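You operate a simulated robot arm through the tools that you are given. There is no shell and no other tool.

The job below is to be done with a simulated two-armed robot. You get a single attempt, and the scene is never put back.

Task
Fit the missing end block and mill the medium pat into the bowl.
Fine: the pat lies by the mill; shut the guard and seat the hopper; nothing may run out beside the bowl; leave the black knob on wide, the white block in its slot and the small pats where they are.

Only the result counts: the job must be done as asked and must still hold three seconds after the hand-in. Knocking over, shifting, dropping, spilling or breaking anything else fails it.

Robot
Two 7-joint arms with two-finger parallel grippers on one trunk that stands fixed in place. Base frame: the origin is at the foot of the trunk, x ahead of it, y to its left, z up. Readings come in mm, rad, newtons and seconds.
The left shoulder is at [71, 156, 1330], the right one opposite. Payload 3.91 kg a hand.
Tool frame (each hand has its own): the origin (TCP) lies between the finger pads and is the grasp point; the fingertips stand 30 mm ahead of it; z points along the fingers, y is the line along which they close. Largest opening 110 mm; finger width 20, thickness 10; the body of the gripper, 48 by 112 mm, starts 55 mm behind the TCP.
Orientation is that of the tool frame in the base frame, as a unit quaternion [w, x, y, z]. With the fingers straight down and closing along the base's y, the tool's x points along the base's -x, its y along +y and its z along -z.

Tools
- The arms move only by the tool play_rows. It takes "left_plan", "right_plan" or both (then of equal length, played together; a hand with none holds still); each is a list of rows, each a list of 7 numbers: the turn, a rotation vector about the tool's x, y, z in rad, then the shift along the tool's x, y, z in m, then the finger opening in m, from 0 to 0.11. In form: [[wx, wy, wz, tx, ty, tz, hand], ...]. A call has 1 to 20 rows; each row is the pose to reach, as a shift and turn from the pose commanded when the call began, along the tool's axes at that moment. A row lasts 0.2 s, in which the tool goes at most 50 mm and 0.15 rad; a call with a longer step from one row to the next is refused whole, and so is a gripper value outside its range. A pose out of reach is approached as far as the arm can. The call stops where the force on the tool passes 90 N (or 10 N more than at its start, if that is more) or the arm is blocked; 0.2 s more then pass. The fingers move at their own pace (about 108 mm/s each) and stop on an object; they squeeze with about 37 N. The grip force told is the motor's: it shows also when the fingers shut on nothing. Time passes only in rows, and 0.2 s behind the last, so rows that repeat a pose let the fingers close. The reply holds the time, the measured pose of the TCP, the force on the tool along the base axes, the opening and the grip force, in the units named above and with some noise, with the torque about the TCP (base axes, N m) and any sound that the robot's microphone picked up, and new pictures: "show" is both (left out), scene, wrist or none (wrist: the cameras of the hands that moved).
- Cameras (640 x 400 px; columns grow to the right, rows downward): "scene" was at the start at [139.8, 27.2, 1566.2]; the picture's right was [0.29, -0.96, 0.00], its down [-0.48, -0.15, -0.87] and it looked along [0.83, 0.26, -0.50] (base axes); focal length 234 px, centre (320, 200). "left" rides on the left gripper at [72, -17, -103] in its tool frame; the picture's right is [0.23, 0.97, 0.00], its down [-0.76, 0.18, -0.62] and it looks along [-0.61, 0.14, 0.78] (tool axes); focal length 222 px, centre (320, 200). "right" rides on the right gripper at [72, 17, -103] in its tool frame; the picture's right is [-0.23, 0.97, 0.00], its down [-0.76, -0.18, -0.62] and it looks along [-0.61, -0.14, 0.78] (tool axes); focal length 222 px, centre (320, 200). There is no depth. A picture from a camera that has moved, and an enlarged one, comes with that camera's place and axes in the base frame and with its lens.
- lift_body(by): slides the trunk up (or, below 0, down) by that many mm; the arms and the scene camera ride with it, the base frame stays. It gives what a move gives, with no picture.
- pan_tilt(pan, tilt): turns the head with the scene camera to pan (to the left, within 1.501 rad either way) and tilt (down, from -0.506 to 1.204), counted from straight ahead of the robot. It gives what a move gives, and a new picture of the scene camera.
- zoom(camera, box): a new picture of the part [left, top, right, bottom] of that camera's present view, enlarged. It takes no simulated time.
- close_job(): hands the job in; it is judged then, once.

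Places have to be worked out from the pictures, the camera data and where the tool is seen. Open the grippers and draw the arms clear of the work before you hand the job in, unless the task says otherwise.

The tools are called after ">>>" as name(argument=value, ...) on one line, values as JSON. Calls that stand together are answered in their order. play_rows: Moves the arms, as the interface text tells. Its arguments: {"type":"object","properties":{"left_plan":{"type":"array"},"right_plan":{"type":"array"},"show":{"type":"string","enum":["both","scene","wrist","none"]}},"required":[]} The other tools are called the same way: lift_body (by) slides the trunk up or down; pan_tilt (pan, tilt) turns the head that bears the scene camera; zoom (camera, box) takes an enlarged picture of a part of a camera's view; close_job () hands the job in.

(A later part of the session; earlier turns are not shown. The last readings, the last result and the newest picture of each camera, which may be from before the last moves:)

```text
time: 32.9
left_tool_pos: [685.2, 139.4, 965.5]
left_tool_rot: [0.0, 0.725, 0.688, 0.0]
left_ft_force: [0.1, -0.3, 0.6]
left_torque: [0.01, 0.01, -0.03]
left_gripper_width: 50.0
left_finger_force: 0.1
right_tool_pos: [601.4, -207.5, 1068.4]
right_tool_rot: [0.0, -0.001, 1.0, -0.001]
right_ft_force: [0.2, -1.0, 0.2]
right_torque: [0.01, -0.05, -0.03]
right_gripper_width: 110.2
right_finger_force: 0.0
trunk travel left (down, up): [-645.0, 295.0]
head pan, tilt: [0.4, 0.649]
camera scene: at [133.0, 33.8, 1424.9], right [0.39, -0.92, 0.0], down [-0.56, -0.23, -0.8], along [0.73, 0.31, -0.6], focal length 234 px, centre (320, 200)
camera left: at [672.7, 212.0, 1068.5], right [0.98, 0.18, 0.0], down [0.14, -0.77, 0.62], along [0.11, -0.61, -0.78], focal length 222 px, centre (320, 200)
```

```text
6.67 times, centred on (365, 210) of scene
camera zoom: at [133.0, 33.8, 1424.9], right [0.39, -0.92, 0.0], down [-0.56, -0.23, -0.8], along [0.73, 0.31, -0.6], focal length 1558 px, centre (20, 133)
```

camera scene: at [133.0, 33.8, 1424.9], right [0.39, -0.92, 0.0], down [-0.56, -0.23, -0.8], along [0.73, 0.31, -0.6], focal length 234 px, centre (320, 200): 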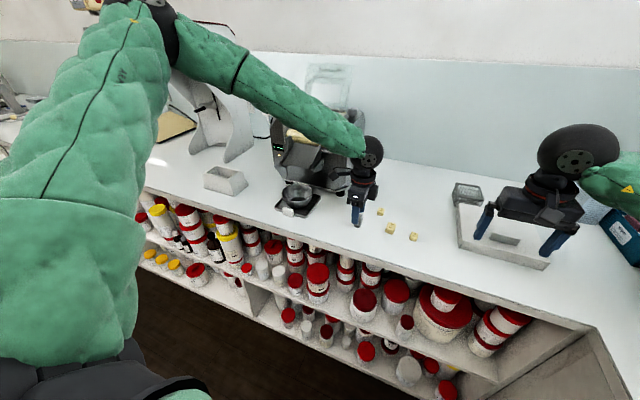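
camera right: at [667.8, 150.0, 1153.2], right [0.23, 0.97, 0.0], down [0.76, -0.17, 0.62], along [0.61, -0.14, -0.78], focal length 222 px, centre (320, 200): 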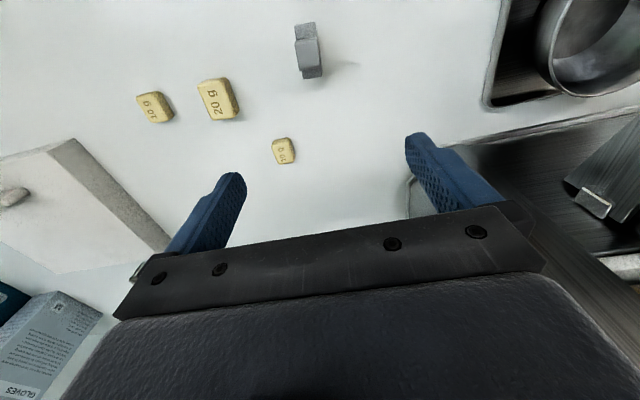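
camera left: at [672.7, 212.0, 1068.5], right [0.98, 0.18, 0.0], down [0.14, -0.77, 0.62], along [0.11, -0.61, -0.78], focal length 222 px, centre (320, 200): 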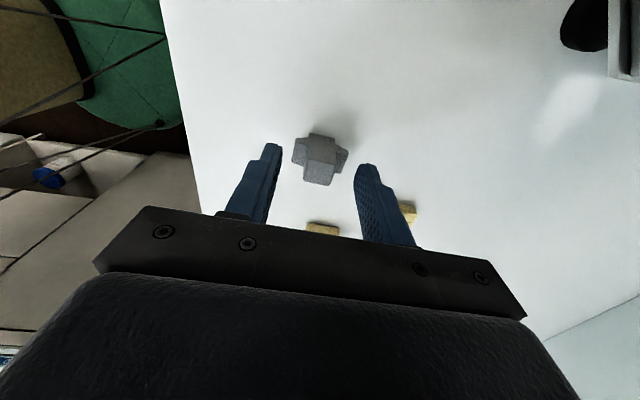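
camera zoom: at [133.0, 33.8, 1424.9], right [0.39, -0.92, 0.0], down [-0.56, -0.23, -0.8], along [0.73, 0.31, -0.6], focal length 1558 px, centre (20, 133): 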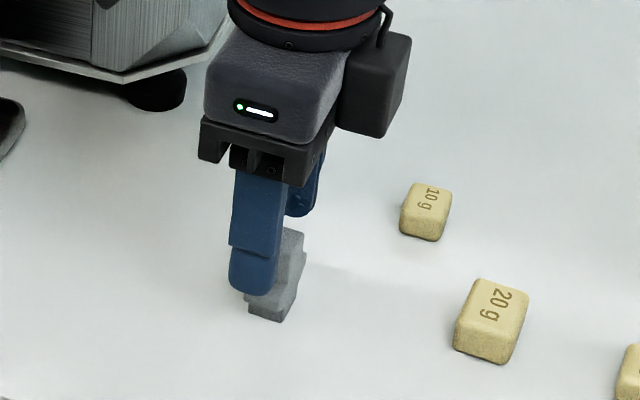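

The column is centred between the fingers. I lower 3 mm more and close on it.

>>> play_rows(left_plan=[[0, 0, 0, 0.001, 0, 0.003, 0.05], [0, 0, 0, 0.001, 0, 0.003, 0.03], [0, 0, 0, 0.001, 0, 0.003, 0.0], [0, 0, 0, 0.001, 0, 0.003, 0.0], [0, 0, 0, 0.001, 0, 0.003, 0.0]], show="wrist")

>>> zoom(camera="left", box=[250, 80, 400, 230])

```text
time: 34.1
left_tool_pos: [686.1, 139.1, 963.5]
left_tool_rot: [0.001, 0.726, 0.688, 0.0]
left_ft_force: [0.0, 0.2, 0.7]
left_torque: [-0.02, 0.0, 0.01]
left_gripper_width: 19.0
left_finger_force: 36.8
right_tool_pos: [601.4, -206.7, 1069.4]
right_tool_rot: [0.0, -0.001, 1.0, 0.0]
right_ft_force: [0.3, 0.5, 0.0]
right_torque: [0.01, -0.02, -0.03]
right_gripper_width: 110.0
right_finger_force: 0.1
trunk travel left (down, up): [-645.0, 295.0]
head pan, tilt: [0.4, 0.649]
camera left: at [673.2, 212.9, 1065.3], right [0.98, 0.18, 0.0], down [0.14, -0.77, 0.62], along [0.11, -0.61, -0.78], focal length 222 px, centre (320, 200)
```

left: 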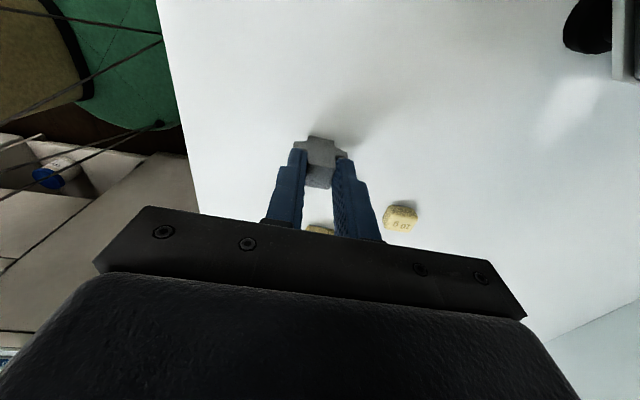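

```text
2.67 times, centred on (325, 155) of left
camera zoom: at [673.2, 212.9, 1065.3], right [0.98, 0.18, 0.0], down [0.14, -0.77, 0.62], along [0.11, -0.61, -0.78], focal length 592 px, centre (307, 320)
```

zoom: 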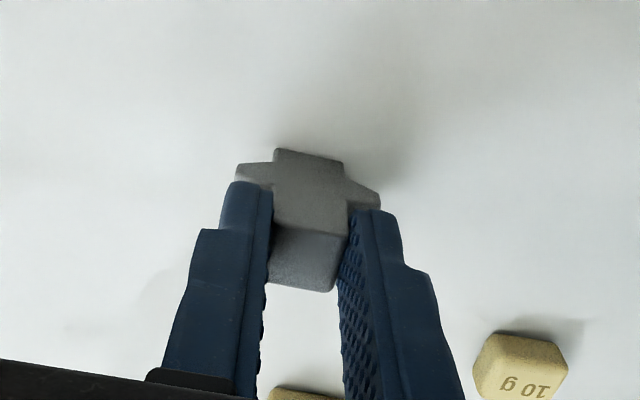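

The column is held (19.0 mm). I lift it straight up to about z 1293 and carry it to above the slot at (896,303), squaring the yaw.

>>> play_rows(left_plan=[[0, 0, 0, 0, 0, -0.02, 0.0], [0, 0, 0, 0, 0, -0.065, 0.0], [0, 0, 0, 0, 0, -0.11, 0.0], [0, 0, 0, 0, 0, -0.155, 0.0], [0, 0, 0, 0, 0, -0.2, 0.0], [0, 0, 0, 0, 0, -0.245, 0.0], [0, 0, 0, 0, 0, -0.29, 0.0], [0, 0, 0, 0, 0, -0.33, 0.0], [0, 0, -0.01, 0.029, 0.0335, -0.33, 0.0], [0, 0, -0.02, 0.058, 0.067, -0.33, 0.0], [0, 0, -0.03, 0.087, 0.1005, -0.33, 0.0], [0, 0, -0.04, 0.116, 0.134, -0.33, 0.0], [0, 0, -0.053, 0.146, 0.1675, -0.33, 0.0], [0, 0, -0.053, 0.1748, 0.2009, -0.33, 0.0], [0, 0, -0.053, 0.1748, 0.2009, -0.33, 0.0]])

>>> zoom(camera="left", box=[220, 30, 420, 210])

>>> zoom(camera="scene", box=[260, 50, 400, 190])

```text
time: 37.3
left_tool_pos: [894.7, 304.0, 1295.3]
left_tool_rot: [0.001, 0.706, 0.708, 0.001]
left_ft_force: [0.5, -0.7, 0.0]
left_torque: [-0.03, -0.02, 0.0]
left_gripper_width: 18.9
left_finger_force: 37.0
right_tool_pos: [601.1, -208.0, 1069.7]
right_tool_rot: [0.0, -0.001, 1.0, -0.001]
right_ft_force: [-1.0, -0.1, 0.6]
right_torque: [0.01, -0.04, 0.03]
right_gripper_width: 110.1
right_finger_force: 0.0
trunk travel left (down, up): [-645.0, 295.0]
head pan, tilt: [0.4, 0.649]
camera scene: at [132.0, 33.4, 1425.0], right [0.39, -0.92, 0.0], down [-0.56, -0.23, -0.8], along [0.73, 0.31, -0.6], focal length 234 px, centre (320, 200)
camera left: at [878.1, 376.1, 1396.3], right [0.97, 0.23, 0.0], down [0.18, -0.76, 0.62], along [0.14, -0.61, -0.78], focal length 222 px, centre (320, 200)
```

scene: 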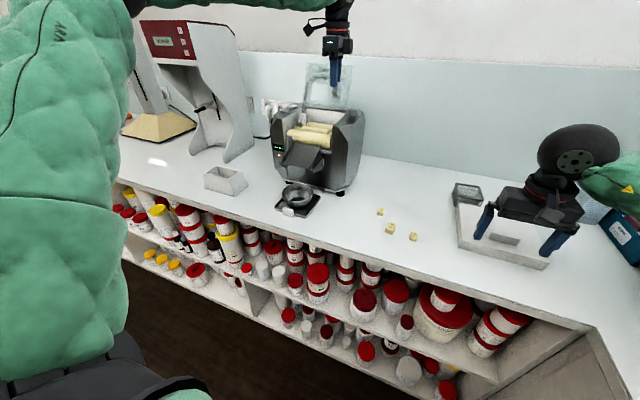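
left: 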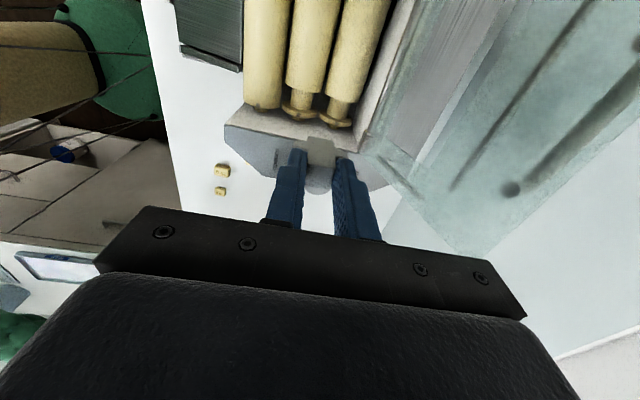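

```text
2.22 times, centred on (320, 120) of left
camera zoom: at [878.1, 376.1, 1396.3], right [0.97, 0.23, 0.0], down [0.18, -0.76, 0.62], along [0.14, -0.61, -0.78], focal length 494 px, centre (320, 378)
```

zoom: 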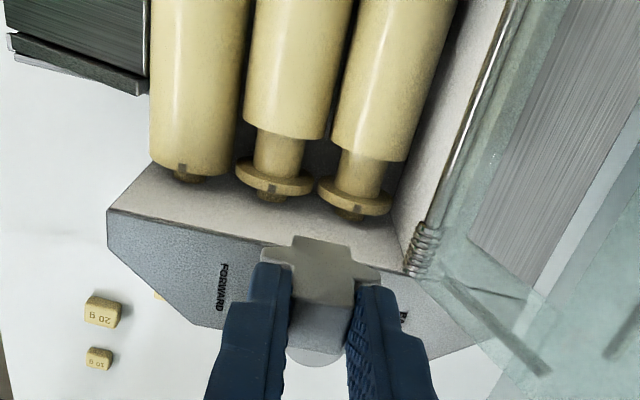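

```text
2.86 times, centred on (330, 120) of scene
camera zoom: at [132.0, 33.4, 1425.0], right [0.39, -0.92, 0.0], down [-0.56, -0.23, -0.8], along [0.73, 0.31, -0.6], focal length 668 px, centre (291, 429)
```

zoom: 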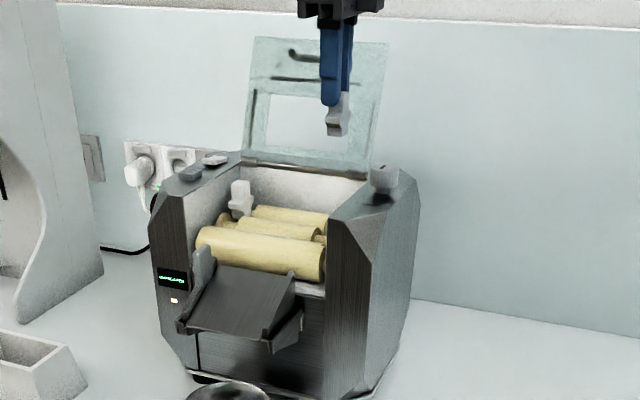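

The slot midpoint lies exactly under the hand in x and within 1 mm in y. I lower the block to about 12 mm above its expected seat and check.

>>> play_rows(left_plan=[[0, 0, 0, -0.001, 0.0005, 0.03, 0.0], [0, 0, 0, -0.001, 0.0005, 0.06, 0.0], [0, 0, 0, -0.001, 0.0005, 0.085, 0.0], [0, 0, 0, -0.001, 0.0005, 0.105, 0.0], [0, 0, 0, -0.001, 0.0005, 0.105, 0.0]], show="wrist")

>>> zoom(camera="left", box=[240, 60, 400, 200])

>>> zoom(camera="scene", box=[290, 100, 350, 150])

```text
time: 38.5
left_tool_pos: [895.1, 304.0, 1189.2]
left_tool_rot: [0.001, 0.706, 0.708, 0.001]
left_ft_force: [-0.6, 1.7, -0.1]
left_torque: [0.08, 0.05, -0.01]
left_gripper_width: 18.8
left_finger_force: 37.3
right_tool_pos: [600.0, -207.1, 1068.0]
right_tool_rot: [0.001, -0.001, 1.0, 0.0]
right_ft_force: [0.5, -0.2, 0.4]
right_torque: [-0.02, 0.02, 0.01]
right_gripper_width: 110.3
right_finger_force: 0.2
trunk travel left (down, up): [-645.0, 295.0]
head pan, tilt: [0.4, 0.649]
camera left: at [878.6, 376.3, 1290.9], right [0.97, 0.23, 0.0], down [0.18, -0.76, 0.62], along [0.14, -0.61, -0.78], focal length 222 px, centre (320, 200)
```

left: 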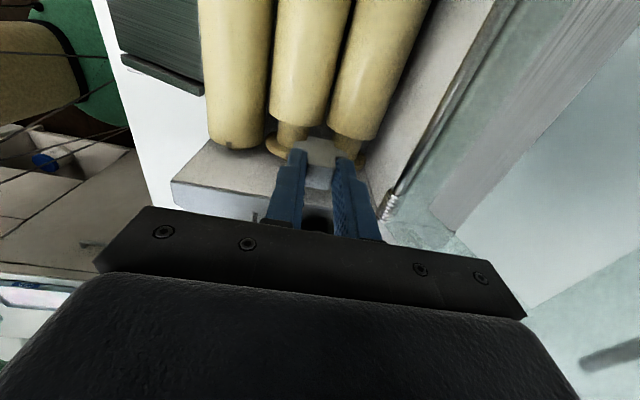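

```text
2.86 times, centred on (320, 130) of left
camera zoom: at [878.6, 376.3, 1290.9], right [0.97, 0.23, 0.0], down [0.18, -0.76, 0.62], along [0.14, -0.61, -0.78], focal length 635 px, centre (320, 400)
```

zoom: 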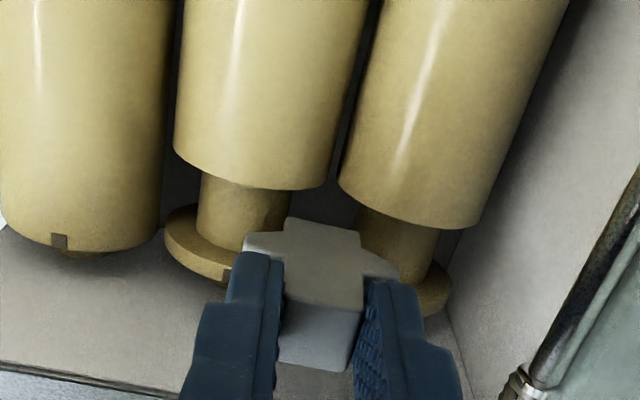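

```text
8.00 times, centred on (320, 125) of scene
camera zoom: at [133.3, 34.1, 1424.8], right [0.39, -0.92, 0.0], down [-0.56, -0.24, -0.8], along [0.73, 0.31, -0.6], focal length 1869 px, centre (320, 800)
```

zoom: 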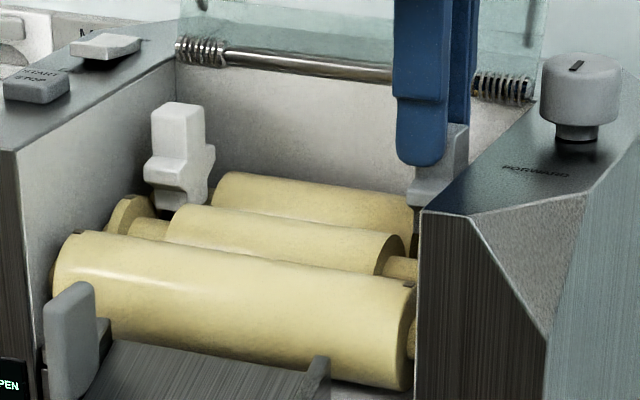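

The foot sits between the roll ends and the collars. I lower in small steps to about z 1180 and read the force.

>>> play_rows(left_plan=[[0, 0, 0, 0.0, 0.0, 0.003, 0.0], [0, 0, 0, 0.0, 0.0, 0.006, 0.0], [0, 0, 0, 0.0, 0.0, 0.008, 0.0], [0, 0, 0, 0.0, 0.0, 0.008, 0.0]], show="none")

>>> zoom(camera="scene", box=[290, 100, 350, 150])

```text
time: 39.5
left_tool_pos: [896.7, 304.9, 1180.8]
left_tool_rot: [0.002, 0.707, 0.707, 0.002]
left_ft_force: [2.9, 5.6, 8.3]
left_torque: [0.26, -0.1, -0.04]
left_gripper_width: 18.8
left_finger_force: 36.7
right_tool_pos: [600.3, -207.2, 1070.1]
right_tool_rot: [0.001, -0.001, 1.0, 0.0]
right_ft_force: [-0.7, 0.0, -0.3]
right_torque: [0.02, 0.0, -0.03]
right_gripper_width: 110.1
right_finger_force: 0.2
trunk travel left (down, up): [-645.0, 295.0]
head pan, tilt: [0.4, 0.649]
```

```text
8.00 times, centred on (320, 125) of scene
camera zoom: at [132.8, 34.2, 1425.0], right [0.39, -0.92, 0.0], down [-0.56, -0.24, -0.8], along [0.73, 0.31, -0.6], focal length 1869 px, centre (320, 800)
```

zoom: 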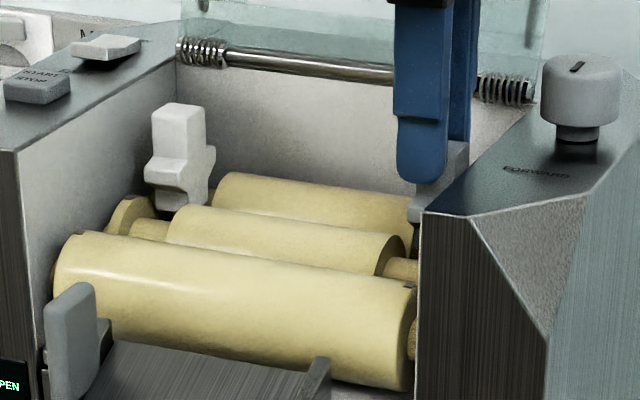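

There is a light contact pushing the block toward +y (about 6 N) and up (8 N), so I shift 2 mm toward +y and continue down 3 mm.

>>> play_rows(left_plan=[[0, 0, 0, 0.002, 0.0, 0.0, 0.0], [0, 0, 0, 0.002, 0.0005, 0.002, 0.0], [0, 0, 0, 0.002, 0.0005, 0.003, 0.0], [0, 0, 0, 0.002, 0.0005, 0.003, 0.0]], show="wrist")

>>> zoom(camera="left", box=[240, 60, 400, 200])

```text
time: 40.5
left_tool_pos: [896.0, 304.9, 1180.9]
left_tool_rot: [0.002, 0.707, 0.708, 0.002]
left_ft_force: [7.9, 0.5, 30.6]
left_torque: [-0.13, -0.27, 0.02]
left_gripper_width: 19.1
left_finger_force: 37.1
right_tool_pos: [599.5, -207.2, 1069.8]
right_tool_rot: [0.001, -0.001, 1.0, -0.001]
right_ft_force: [0.0, 0.1, 0.1]
right_torque: [0.0, 0.01, 0.0]
right_gripper_width: 109.7
right_finger_force: 0.1
trunk travel left (down, up): [-645.0, 295.0]
head pan, tilt: [0.4, 0.649]
camera left: at [877.9, 376.3, 1283.4], right [0.97, 0.23, 0.01], down [0.18, -0.76, 0.62], along [0.15, -0.61, -0.78], focal length 222 px, centre (320, 200)
```

left: 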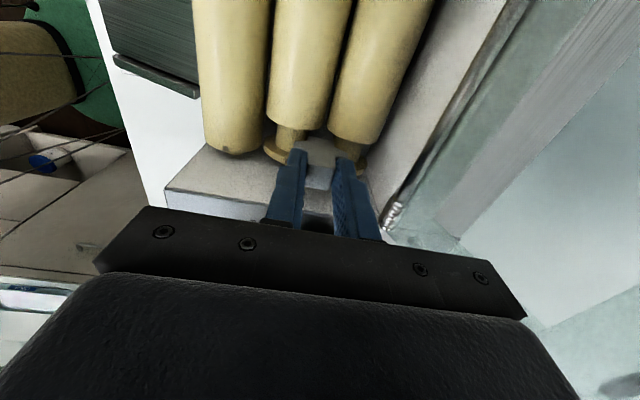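

```text
2.86 times, centred on (320, 130) of left
camera zoom: at [877.9, 376.3, 1283.4], right [0.97, 0.23, 0.01], down [0.18, -0.76, 0.62], along [0.15, -0.61, -0.78], focal length 635 px, centre (320, 400)
```

zoom: 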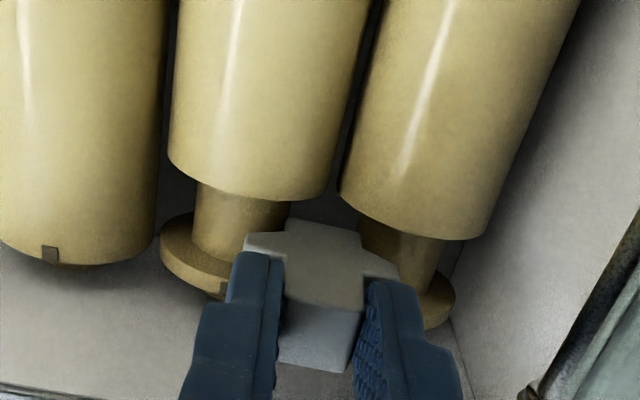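

The block stalls at z 1180.9 with 30 N up, close to the expected seat (≈1178). I shift +1.5 mm in x, ease off and press again lightly to see if it drops further.

>>> play_rows(left_plan=[[0, 0, 0, 0.0, 0.0015, -0.004, 0.0], [0, 0, 0, 0.0, 0.0015, -0.003, 0.0], [0, 0, 0, 0.0, 0.0015, -0.001, 0.0], [0, 0, 0, 0.0, 0.0015, 0.001, 0.0], [0, 0, 0, 0.0, 0.0015, 0.001, 0.0]], show="none")

>>> zoom(camera="scene", box=[290, 95, 350, 150])

```text
time: 41.7
left_tool_pos: [895.0, 303.9, 1179.6]
left_tool_rot: [0.0, 0.706, 0.708, 0.003]
left_ft_force: [-1.7, 0.3, 29.7]
left_torque: [-0.12, 0.09, 0.01]
left_gripper_width: 18.8
left_finger_force: 36.9
right_tool_pos: [599.8, -207.5, 1070.3]
right_tool_rot: [0.001, -0.001, 1.0, -0.002]
right_ft_force: [0.0, 0.1, -0.4]
right_torque: [-0.02, 0.0, 0.01]
right_gripper_width: 110.0
right_finger_force: 0.1
trunk travel left (down, up): [-645.0, 295.0]
head pan, tilt: [0.4, 0.649]
```

```text
7.27 times, centred on (320, 122) of scene
camera zoom: at [130.3, 33.0, 1425.3], right [0.39, -0.92, 0.0], down [-0.56, -0.23, -0.8], along [0.73, 0.31, -0.6], focal length 1699 px, centre (320, 764)
```

zoom: 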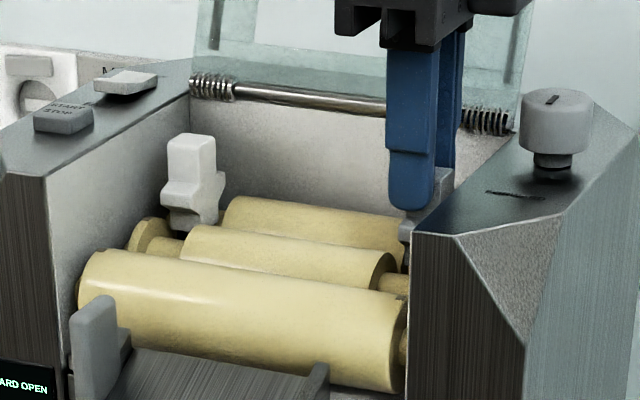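

It reads 1179.6 mm with only vertical reaction, which fits seating in the V of the necks. I relax the press, open the fingers and rise to inspect.

>>> play_rows(left_plan=[[0, 0, 0, 0.0, 0.0, -0.003, 0.0], [0, 0, 0, 0.0, 0.0, -0.003, 0.03], [0, 0, 0, 0.0, 0.0, -0.003, 0.04], [0, 0, 0, 0.0, 0.0, -0.02, 0.04], [0, 0, 0, 0.0, 0.0, -0.05, 0.04], [0, 0, 0, 0.03, 0.0, -0.09, 0.04], [0, 0, 0, 0.06, 0.0, -0.13, 0.04], [0, 0, 0, 0.06, 0.0, -0.13, 0.04]], show="wrist")

>>> zoom(camera="left", box=[240, 0, 400, 150])

>>> zoom(camera="scene", box=[290, 95, 350, 150])

```text
time: 43.5
left_tool_pos: [899.4, 363.6, 1306.5]
left_tool_rot: [-0.001, 0.707, 0.708, 0.001]
left_ft_force: [0.0, 0.4, 0.3]
left_torque: [0.02, 0.03, -0.01]
left_gripper_width: 39.9
left_finger_force: 0.1
right_tool_pos: [602.0, -206.9, 1068.4]
right_tool_rot: [0.0, 0.0, 1.0, -0.001]
right_ft_force: [-0.3, 0.0, 0.5]
right_torque: [-0.02, 0.02, -0.02]
right_gripper_width: 109.9
right_finger_force: 0.1
trunk travel left (down, up): [-645.0, 295.0]
head pan, tilt: [0.4, 0.649]
camera left: at [882.6, 436.3, 1408.8], right [0.97, 0.23, 0.0], down [0.18, -0.76, 0.62], along [0.14, -0.61, -0.78], focal length 222 px, centre (320, 200)
```

left: 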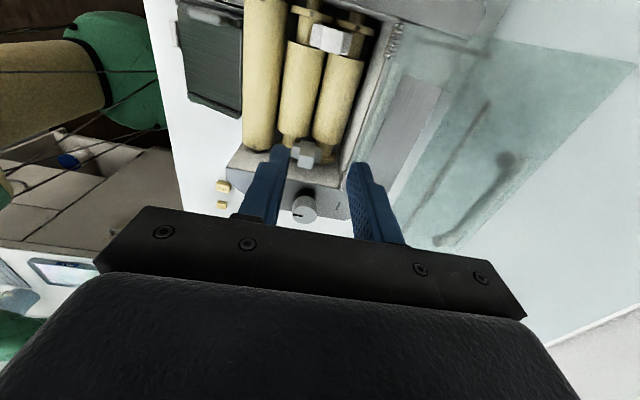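

```text
2.67 times, centred on (320, 75) of left
camera zoom: at [882.6, 436.3, 1408.8], right [0.97, 0.23, 0.0], down [0.18, -0.76, 0.62], along [0.14, -0.61, -0.78], focal length 592 px, centre (320, 533)
```

zoom: 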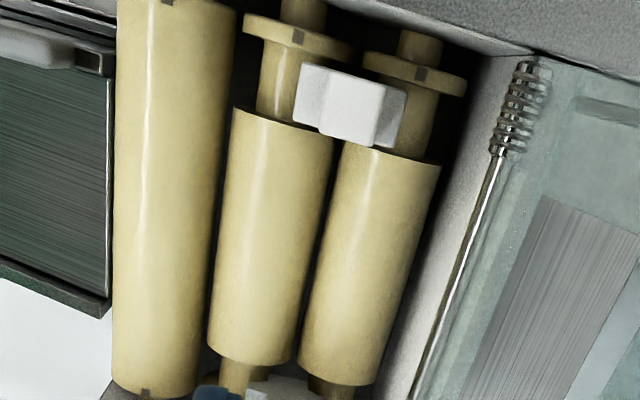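

```text
7.27 times, centred on (320, 122) of scene
camera zoom: at [134.0, 33.5, 1424.7], right [0.39, -0.92, 0.0], down [-0.56, -0.23, -0.8], along [0.73, 0.31, -0.61], focal length 1699 px, centre (320, 764)
```

zoom: 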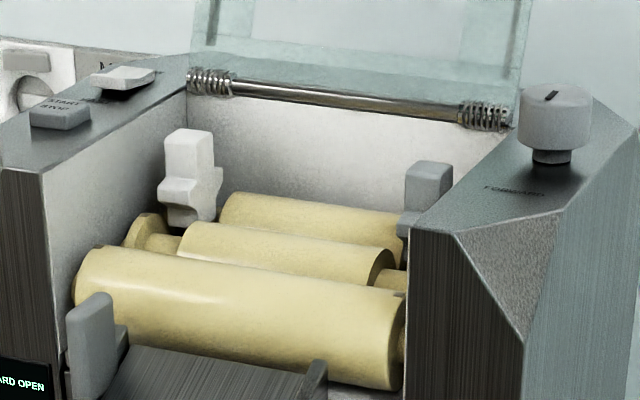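

The grey block stands at the same relative height as the white one. I zoom on it from above to confirm it sits between roll end and collar.

>>> zoom(camera="left", box=[270, 120, 350, 190])

>>> zoom(camera="scene", box=[320, 105, 350, 130])

```text
5.71 times, centred on (310, 155) of left
camera zoom: at [882.6, 436.3, 1408.8], right [0.97, 0.23, 0.0], down [0.18, -0.76, 0.62], along [0.14, -0.61, -0.78], focal length 1269 px, centre (377, 457)
```

zoom: 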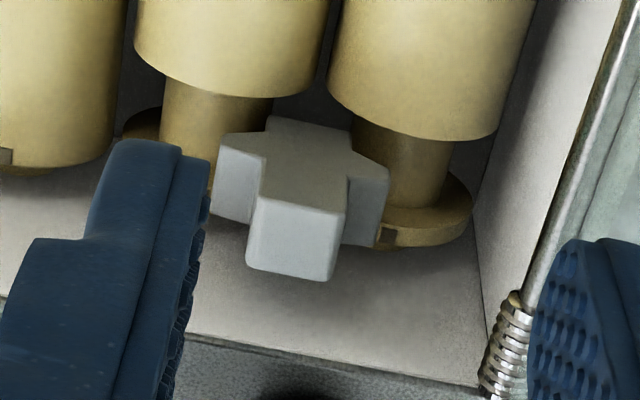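

```text
16.00 times, centred on (335, 118) of scene
camera zoom: at [134.0, 33.5, 1424.7], right [0.39, -0.92, 0.0], down [-0.56, -0.23, -0.8], along [0.73, 0.31, -0.61], focal length 3738 px, centre (80, 1520)
```

zoom: 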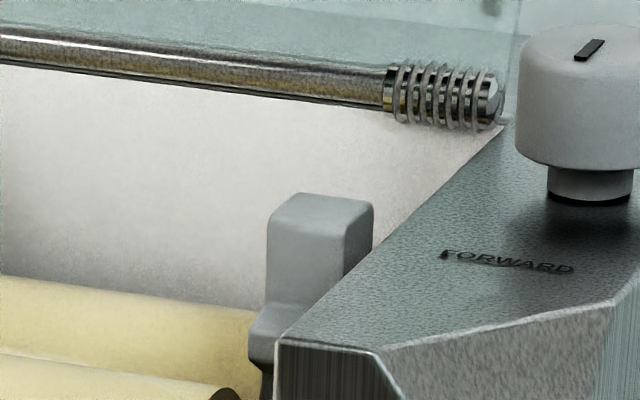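

The grey block sits correctly across both necks, between roll end and collar. Now the guard: it rests open at about 115°, top edge near (1007,·,1312); I raise the trunk by 250 mm for reach before hooking a finger behind the plate.

>>> lift_body(by=250)

>>> pan_tilt(pan=0.4, tilt=0.7)

>>> zoom(camera="scene", box=[270, 90, 390, 230])

```text
time: 46.1
left_tool_pos: [899.5, 364.5, 1557.2]
left_tool_rot: [0.0, 0.707, 0.708, 0.0]
left_ft_force: [1.0, 1.1, 0.0]
left_torque: [0.01, -0.02, -0.03]
left_gripper_width: 40.0
left_finger_force: 0.1
right_tool_pos: [602.5, -207.2, 1319.8]
right_tool_rot: [0.0, -0.002, 1.0, -0.001]
right_ft_force: [0.0, 0.0, 0.4]
right_torque: [-0.01, -0.01, -0.01]
right_gripper_width: 109.9
right_finger_force: 0.1
trunk travel left (down, up): [-895.0, 45.0]
head pan, tilt: [0.4, 0.649]
```

```text
time: 46.7
left_tool_pos: [898.5, 364.5, 1555.5]
left_tool_rot: [0.001, 0.706, 0.708, 0.001]
left_ft_force: [-0.7, 0.1, 0.2]
left_torque: [0.04, -0.02, -0.01]
left_gripper_width: 39.9
left_finger_force: 0.1
right_tool_pos: [602.3, -207.3, 1318.6]
right_tool_rot: [-0.001, -0.001, 1.0, -0.001]
right_ft_force: [-0.1, 0.0, 0.2]
right_torque: [-0.03, -0.01, 0.01]
right_gripper_width: 109.9
right_finger_force: 0.0
trunk travel left (down, up): [-895.0, 45.0]
head pan, tilt: [0.4, 0.7]
camera scene: at [131.9, 33.2, 1670.5], right [0.39, -0.92, 0.0], down [-0.59, -0.25, -0.76], along [0.7, 0.3, -0.64], focal length 234 px, centre (320, 200)
```

scene: 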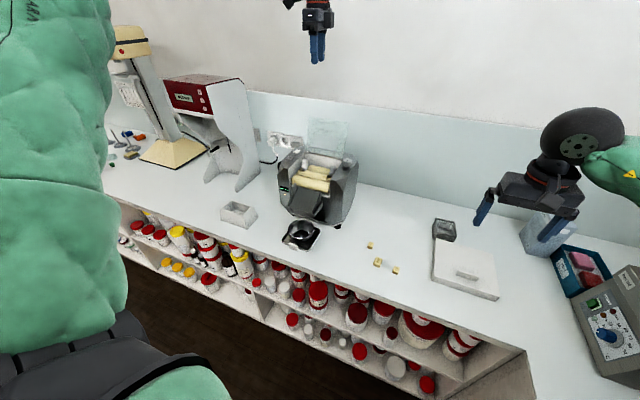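

```text
2.86 times, centred on (330, 160) of scene
camera zoom: at [131.9, 33.2, 1670.5], right [0.39, -0.92, 0.0], down [-0.59, -0.25, -0.76], along [0.7, 0.3, -0.64], focal length 668 px, centre (291, 314)
```

zoom: 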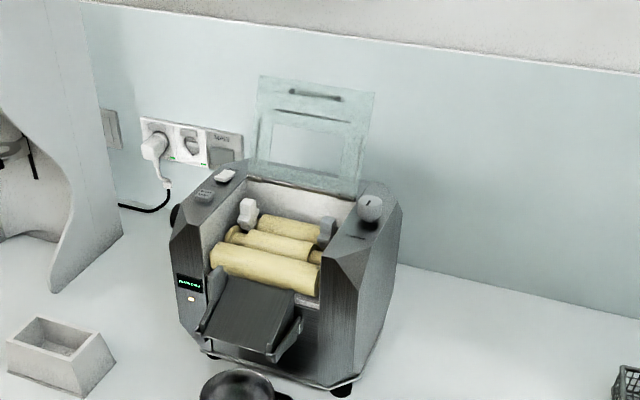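

The raised plate's top edge is at about (1010, 364, 1308). I bring the left hand, opened to 110 mm and pitched 0.25 rad, above the plate's right part (y≈298) so the rear finger can go behind it.

>>> play_rows(left_plan=[[-0.05, 0, 0, -0.013, 0.013, 0.037, 0.08], [-0.1, 0, 0, -0.026, 0.027, 0.074, 0.11], [-0.15, 0, 0, -0.04, 0.04, 0.111, 0.11], [-0.2, 0, 0, -0.053, 0.054, 0.148, 0.11], [-0.25, 0, 0, -0.066, 0.067, 0.186, 0.11], [-0.25, 0, 0, -0.066, 0.067, 0.186, 0.11]])

>>> zoom(camera="scene", box=[270, 80, 390, 220])

```text
time: 48.1
left_tool_pos: [965.9, 299.2, 1369.7]
left_tool_rot: [0.089, 0.701, 0.702, 0.09]
left_ft_force: [-0.7, 0.8, 0.2]
left_torque: [-0.02, -0.03, 0.01]
left_gripper_width: 109.8
left_finger_force: 0.0
right_tool_pos: [602.0, -206.0, 1319.1]
right_tool_rot: [0.0, -0.001, 1.0, 0.0]
right_ft_force: [-0.2, -0.8, 0.2]
right_torque: [-0.01, 0.01, 0.02]
right_gripper_width: 110.1
right_finger_force: 0.1
trunk travel left (down, up): [-895.0, 45.0]
head pan, tilt: [0.4, 0.7]
camera scene: at [130.7, 33.5, 1670.6], right [0.39, -0.92, 0.0], down [-0.59, -0.25, -0.76], along [0.7, 0.3, -0.64], focal length 234 px, centre (320, 200)
camera left: at [923.9, 370.7, 1465.2], right [0.94, 0.23, 0.24], down [0.02, -0.76, 0.65], along [0.33, -0.61, -0.72], focal length 222 px, centre (320, 200)
```

scene: 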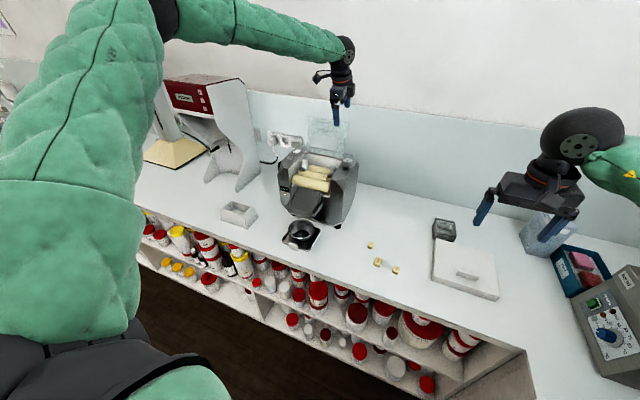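
left: 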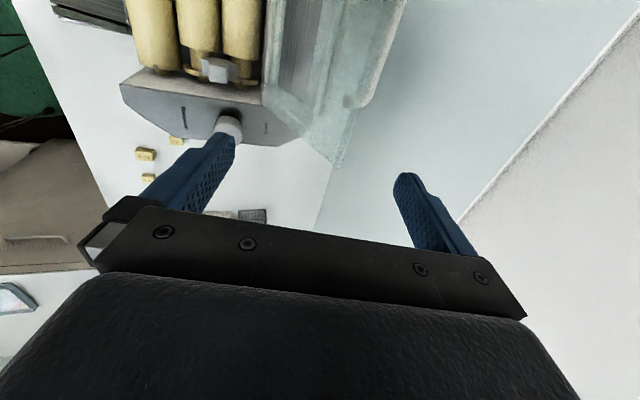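

```text
2.86 times, centred on (330, 150) of scene
camera zoom: at [130.7, 33.5, 1670.6], right [0.39, -0.92, 0.0], down [-0.59, -0.25, -0.76], along [0.7, 0.3, -0.64], focal length 668 px, centre (291, 343)
```

zoom: 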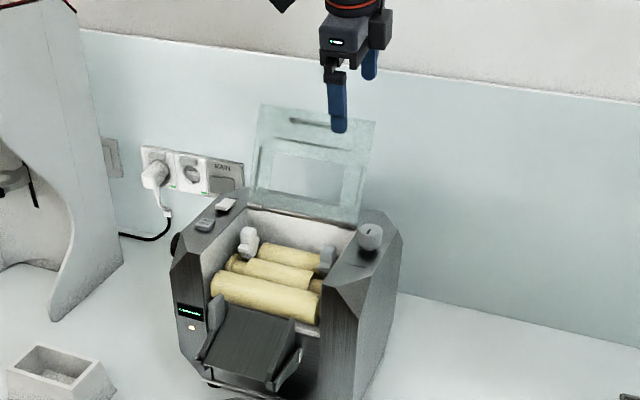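

The rear finger is behind the plate's top edge. I lower it 60 mm behind the plate and check before pulling.

>>> play_rows(left_plan=[[0, 0, 0, 0, -0.005, 0.0194, 0.11], [0, 0, 0, 0, -0.0099, 0.0388, 0.11], [0, 0, 0, 0, -0.0148, 0.0581, 0.11]], show="wrist")

>>> zoom(camera="scene", box=[300, 90, 360, 160])

```text
time: 48.9
left_tool_pos: [967.3, 298.5, 1310.3]
left_tool_rot: [0.088, 0.701, 0.702, 0.089]
left_ft_force: [0.7, 0.0, 0.0]
left_torque: [0.01, -0.02, -0.03]
left_gripper_width: 110.0
left_finger_force: 0.0
right_tool_pos: [602.1, -205.5, 1318.7]
right_tool_rot: [0.001, 0.0, 1.0, 0.0]
right_ft_force: [0.4, -1.0, -0.6]
right_torque: [0.01, -0.03, -0.03]
right_gripper_width: 110.2
right_finger_force: 0.1
trunk travel left (down, up): [-895.0, 45.0]
head pan, tilt: [0.4, 0.7]
camera left: at [924.9, 370.5, 1405.6], right [0.94, 0.23, 0.24], down [0.02, -0.76, 0.65], along [0.33, -0.61, -0.72], focal length 222 px, centre (320, 200)
```

left: 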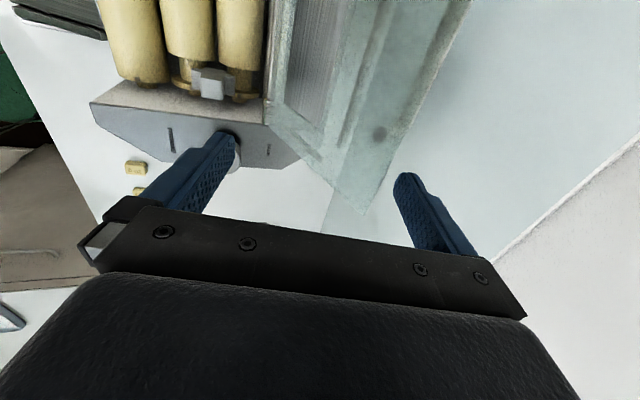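

```text
5.71 times, centred on (330, 125) of scene
camera zoom: at [132.0, 33.2, 1670.5], right [0.39, -0.92, 0.0], down [-0.59, -0.25, -0.76], along [0.7, 0.3, -0.64], focal length 1335 px, centre (263, 629)
```

zoom: 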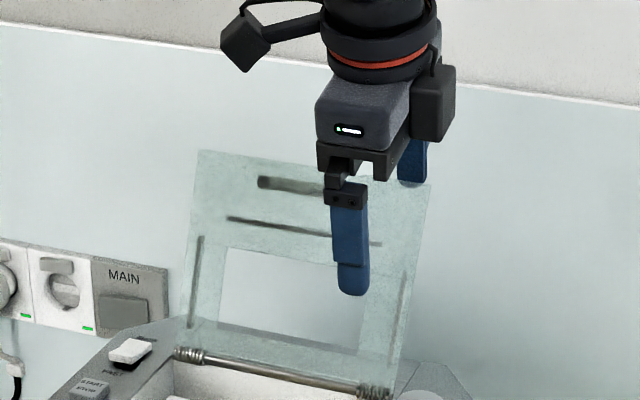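

The rear fingertip is just below and behind the plate's top edge. I lower 15 mm more and pull the guard forward along its arc.

>>> play_rows(left_plan=[[0, 0, 0, 0, -0.0037, 0.0145, 0.11], [0, 0, 0, 0, -0.0221, 0.0057, 0.11], [0, 0, 0, 0, -0.0424, -0.0077, 0.11], [0, 0, 0, 0, -0.0649, -0.0207, 0.11], [0, 0, 0, 0, -0.0855, -0.029, 0.11], [0, 0, 0, 0, -0.1085, -0.0318, 0.11], [0, 0, 0, 0, -0.1318, -0.0295, 0.11]], show="wrist")

>>> zoom(camera="scene", box=[270, 80, 390, 220])

```text
time: 50.5
left_tool_pos: [830.3, 297.6, 1307.1]
left_tool_rot: [0.089, 0.701, 0.702, 0.089]
left_ft_force: [0.0, 0.0, 0.0]
left_torque: [-0.01, 0.0, 0.03]
left_gripper_width: 110.2
left_finger_force: 0.0
right_tool_pos: [600.9, -206.8, 1319.3]
right_tool_rot: [0.0, -0.001, 1.0, -0.001]
right_ft_force: [0.5, 0.6, -0.3]
right_torque: [-0.01, -0.01, -0.01]
right_gripper_width: 110.0
right_finger_force: 0.0
trunk travel left (down, up): [-895.0, 45.0]
head pan, tilt: [0.4, 0.7]
camera left: at [788.2, 370.3, 1402.5], right [0.94, 0.23, 0.24], down [0.02, -0.76, 0.65], along [0.33, -0.61, -0.72], focal length 222 px, centre (320, 200)
```

left: 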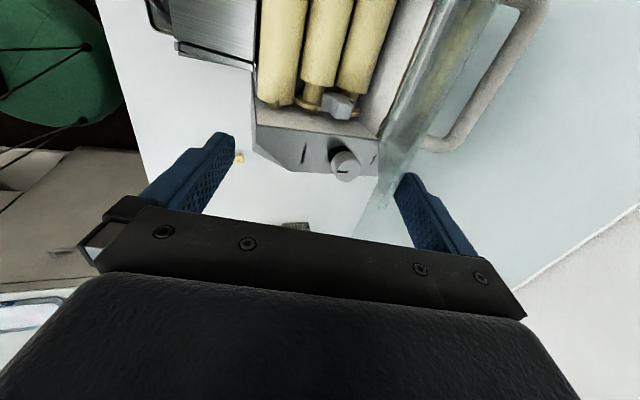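

```text
2.86 times, centred on (330, 150) of scene
camera zoom: at [131.1, 33.5, 1670.6], right [0.39, -0.92, 0.0], down [-0.59, -0.25, -0.76], along [0.7, 0.3, -0.64], focal length 668 px, centre (291, 343)
```

zoom: 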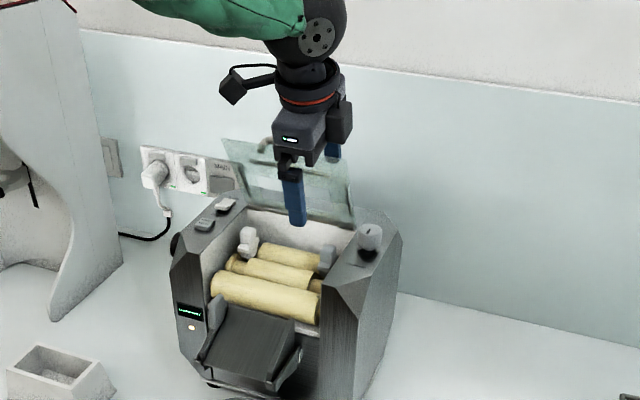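

The guard follows the finger with hardly any force. I carry on down the arc toward the closed position.

>>> play_rows(left_plan=[[0, 0, 0, 0, -0.0239, 0.009, 0.11], [0, 0, 0, 0, -0.0444, 0.0203, 0.11], [0, 0, 0, 0, -0.0602, 0.0338, 0.11], [0, 0, 0, 0, -0.0739, 0.0509, 0.11], [0, 0, 0, 0, -0.0849, 0.0698, 0.11], [0, 0, 0, 0, -0.0922, 0.0865, 0.11]], show="wrist")

>>> zoom(camera="scene", box=[270, 100, 390, 220])

```text
time: 51.9
left_tool_pos: [764.8, 300.1, 1199.1]
left_tool_rot: [0.087, 0.701, 0.702, 0.089]
left_ft_force: [0.5, 0.6, 1.0]
left_torque: [0.01, 0.0, -0.01]
left_gripper_width: 109.9
left_finger_force: 0.0
right_tool_pos: [603.2, -205.5, 1319.9]
right_tool_rot: [0.001, -0.001, 1.0, -0.001]
right_ft_force: [0.0, 0.0, 0.0]
right_torque: [-0.01, 0.0, 0.0]
right_gripper_width: 110.1
right_finger_force: 0.0
trunk travel left (down, up): [-895.0, 45.0]
head pan, tilt: [0.4, 0.7]
camera left: at [721.9, 371.3, 1294.3], right [0.94, 0.23, 0.24], down [0.02, -0.76, 0.65], along [0.33, -0.61, -0.72], focal length 222 px, centre (320, 200)
```

left: 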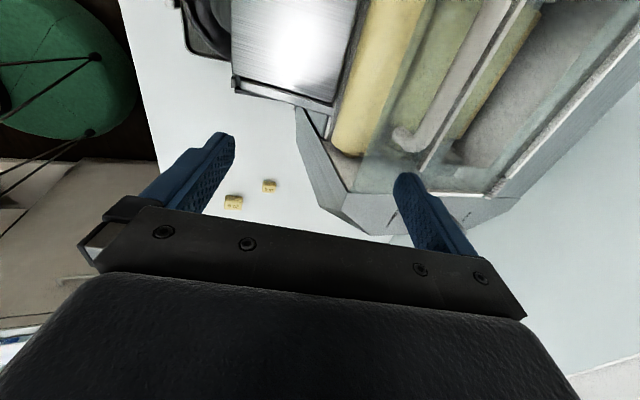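

```text
3.33 times, centred on (330, 160) of scene
camera zoom: at [132.5, 33.1, 1670.4], right [0.39, -0.92, 0.0], down [-0.59, -0.25, -0.76], along [0.7, 0.3, -0.64], focal length 779 px, centre (287, 333)
```

zoom: 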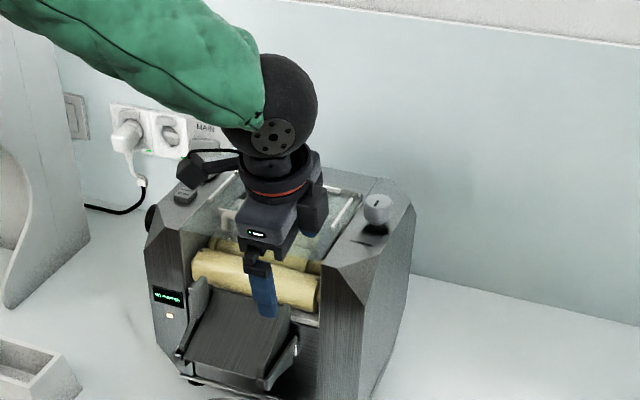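

The guard seems down; I check the display and guard edge.

>>> zoom(camera="scene", box=[290, 138, 345, 175])

>>> zoom(camera="scene", box=[305, 195, 325, 215])

>>> zoom(camera="scene", box=[300, 175, 330, 200])

```text
10.81 times, centred on (318, 156) of scene
camera zoom: at [132.5, 33.1, 1670.4], right [0.39, -0.92, 0.0], down [-0.59, -0.25, -0.76], along [0.7, 0.3, -0.64], focal length 2526 px, centre (347, 670)
```

zoom: 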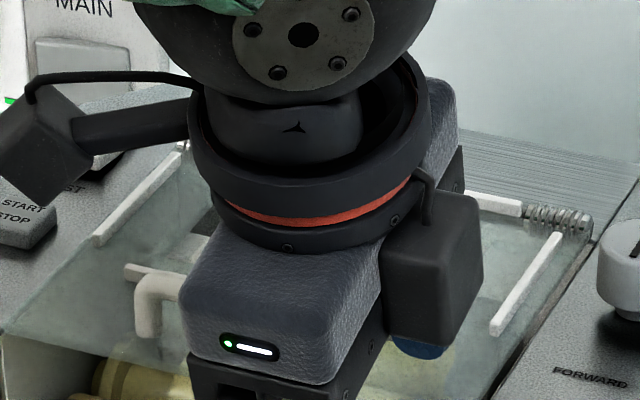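

```text
16.00 times, centred on (315, 205) of scene
camera zoom: at [132.5, 33.1, 1670.4], right [0.39, -0.92, 0.0], down [-0.59, -0.25, -0.76], along [0.7, 0.3, -0.64], focal length 3738 px, centre (400, 120)
```

zoom: 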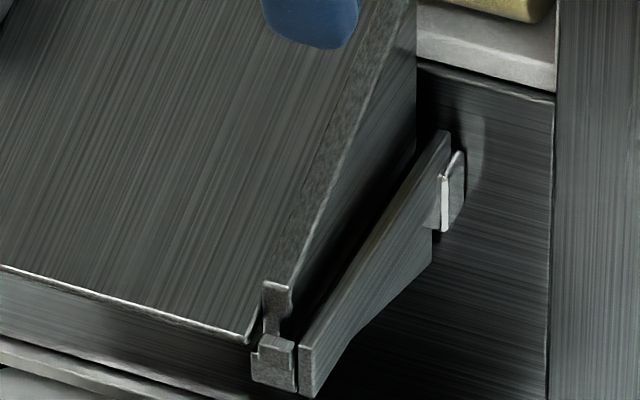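

```text
16.00 times, centred on (315, 188) of scene
camera zoom: at [132.5, 33.1, 1670.4], right [0.39, -0.92, 0.0], down [-0.59, -0.25, -0.76], along [0.7, 0.3, -0.64], focal length 3738 px, centre (400, 400)
```

zoom: 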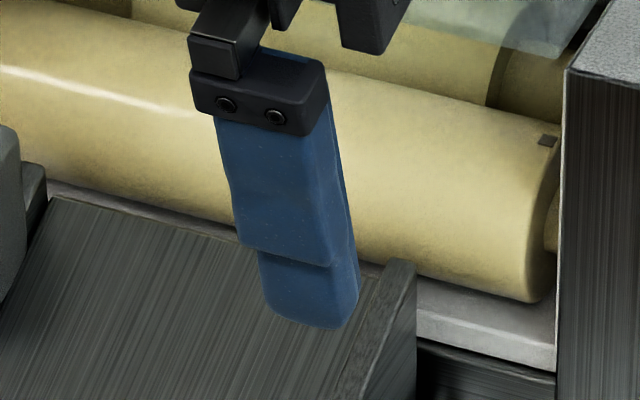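

I read the display and lift the left hand off, back up above the mill.

>>> zoom(camera="scene", box=[272, 180, 296, 198])

>>> play_rows(left_plan=[[0, 0, 0, 0, -0.002, -0.02, 0.11], [0, 0, 0, 0, -0.004, -0.06, 0.11], [0, 0, 0, 0, -0.01, -0.11, 0.11], [0, 0, 0, 0, -0.03, -0.15, 0.08]], show="none")

>>> zoom(camera="scene", box=[270, 120, 370, 210])

```text
16.00 times, centred on (284, 189) of scene
camera zoom: at [132.5, 33.1, 1670.4], right [0.39, -0.92, 0.0], down [-0.59, -0.25, -0.76], along [0.7, 0.3, -0.64], focal length 3738 px, centre (896, 376)
```

zoom: 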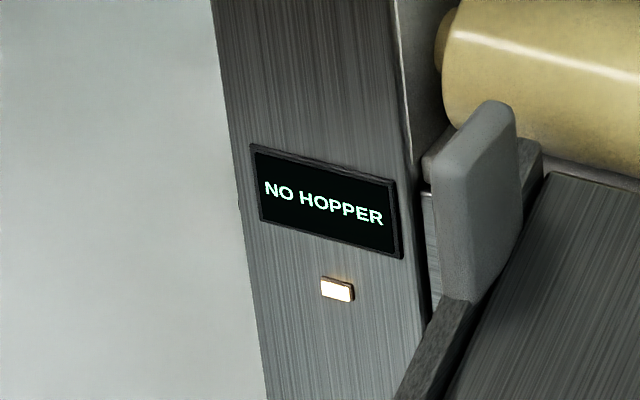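

```text
refused: row 3 steps farther than a row can; nothing moved
```

```text
4.44 times, centred on (320, 165) of scene
camera zoom: at [132.5, 33.1, 1670.4], right [0.39, -0.92, 0.0], down [-0.59, -0.25, -0.76], along [0.7, 0.3, -0.64], focal length 1038 px, centre (320, 356)
```

zoom: 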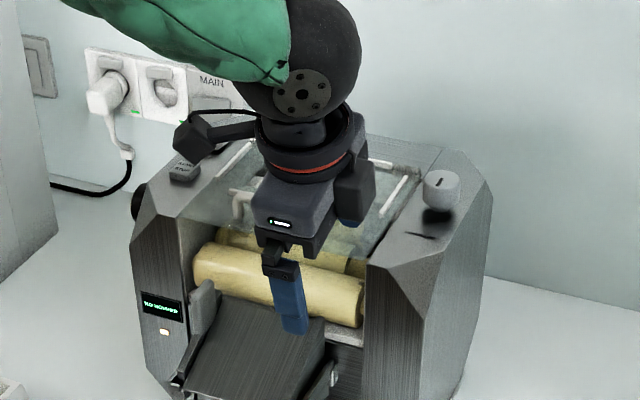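

The display is back to NO HOPPER, so the guard counts as shut. I lift the left hand clear and rise above the mill.

>>> play_rows(left_plan=[[0, 0, 0, 0, -0.002, -0.02, 0.11], [0, 0, 0, 0, -0.004, -0.06, 0.11], [0, 0, 0, 0, -0.006, -0.1, 0.11], [0, 0, 0, 0, -0.01, -0.14, 0.08]], show="none")

>>> zoom(camera="scene", box=[270, 120, 370, 210])

>>> zoom(camera="scene", box=[210, 190, 270, 235])

```text
time: 52.9
left_tool_pos: [716.9, 299.0, 1335.1]
left_tool_rot: [0.089, 0.701, 0.701, 0.089]
left_ft_force: [0.0, 0.2, 0.0]
left_torque: [-0.02, -0.01, -0.01]
left_gripper_width: 79.9
left_finger_force: 0.1
right_tool_pos: [600.7, -205.8, 1318.9]
right_tool_rot: [0.001, -0.001, 1.0, -0.001]
right_ft_force: [0.0, -0.9, -0.7]
right_torque: [-0.02, -0.04, 0.02]
right_gripper_width: 109.9
right_finger_force: 0.1
trunk travel left (down, up): [-895.0, 45.0]
head pan, tilt: [0.4, 0.7]
```

```text
4.44 times, centred on (320, 165) of scene
camera zoom: at [129.7, 33.2, 1670.6], right [0.39, -0.92, 0.0], down [-0.59, -0.25, -0.77], along [0.71, 0.3, -0.64], focal length 1038 px, centre (320, 356)
```

zoom: 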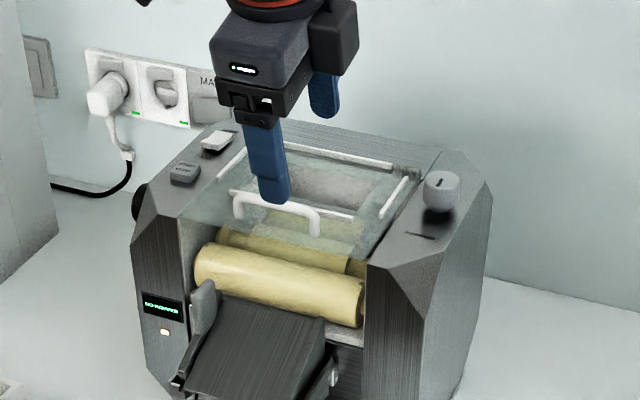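

```text
8.89 times, centred on (240, 212) of scene
camera zoom: at [129.7, 33.2, 1670.6], right [0.39, -0.92, 0.0], down [-0.59, -0.25, -0.77], along [0.71, 0.3, -0.64], focal length 2077 px, centre (1031, 89)
```

zoom: 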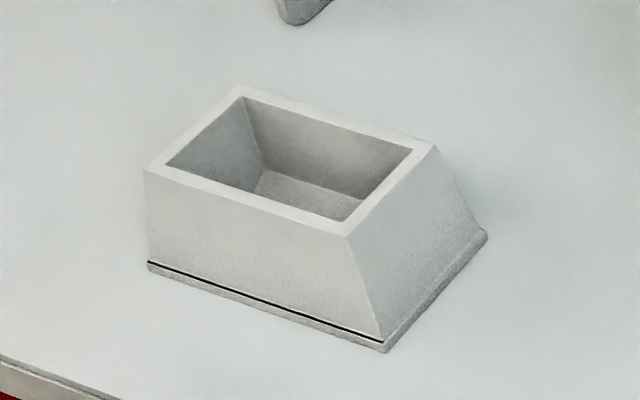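

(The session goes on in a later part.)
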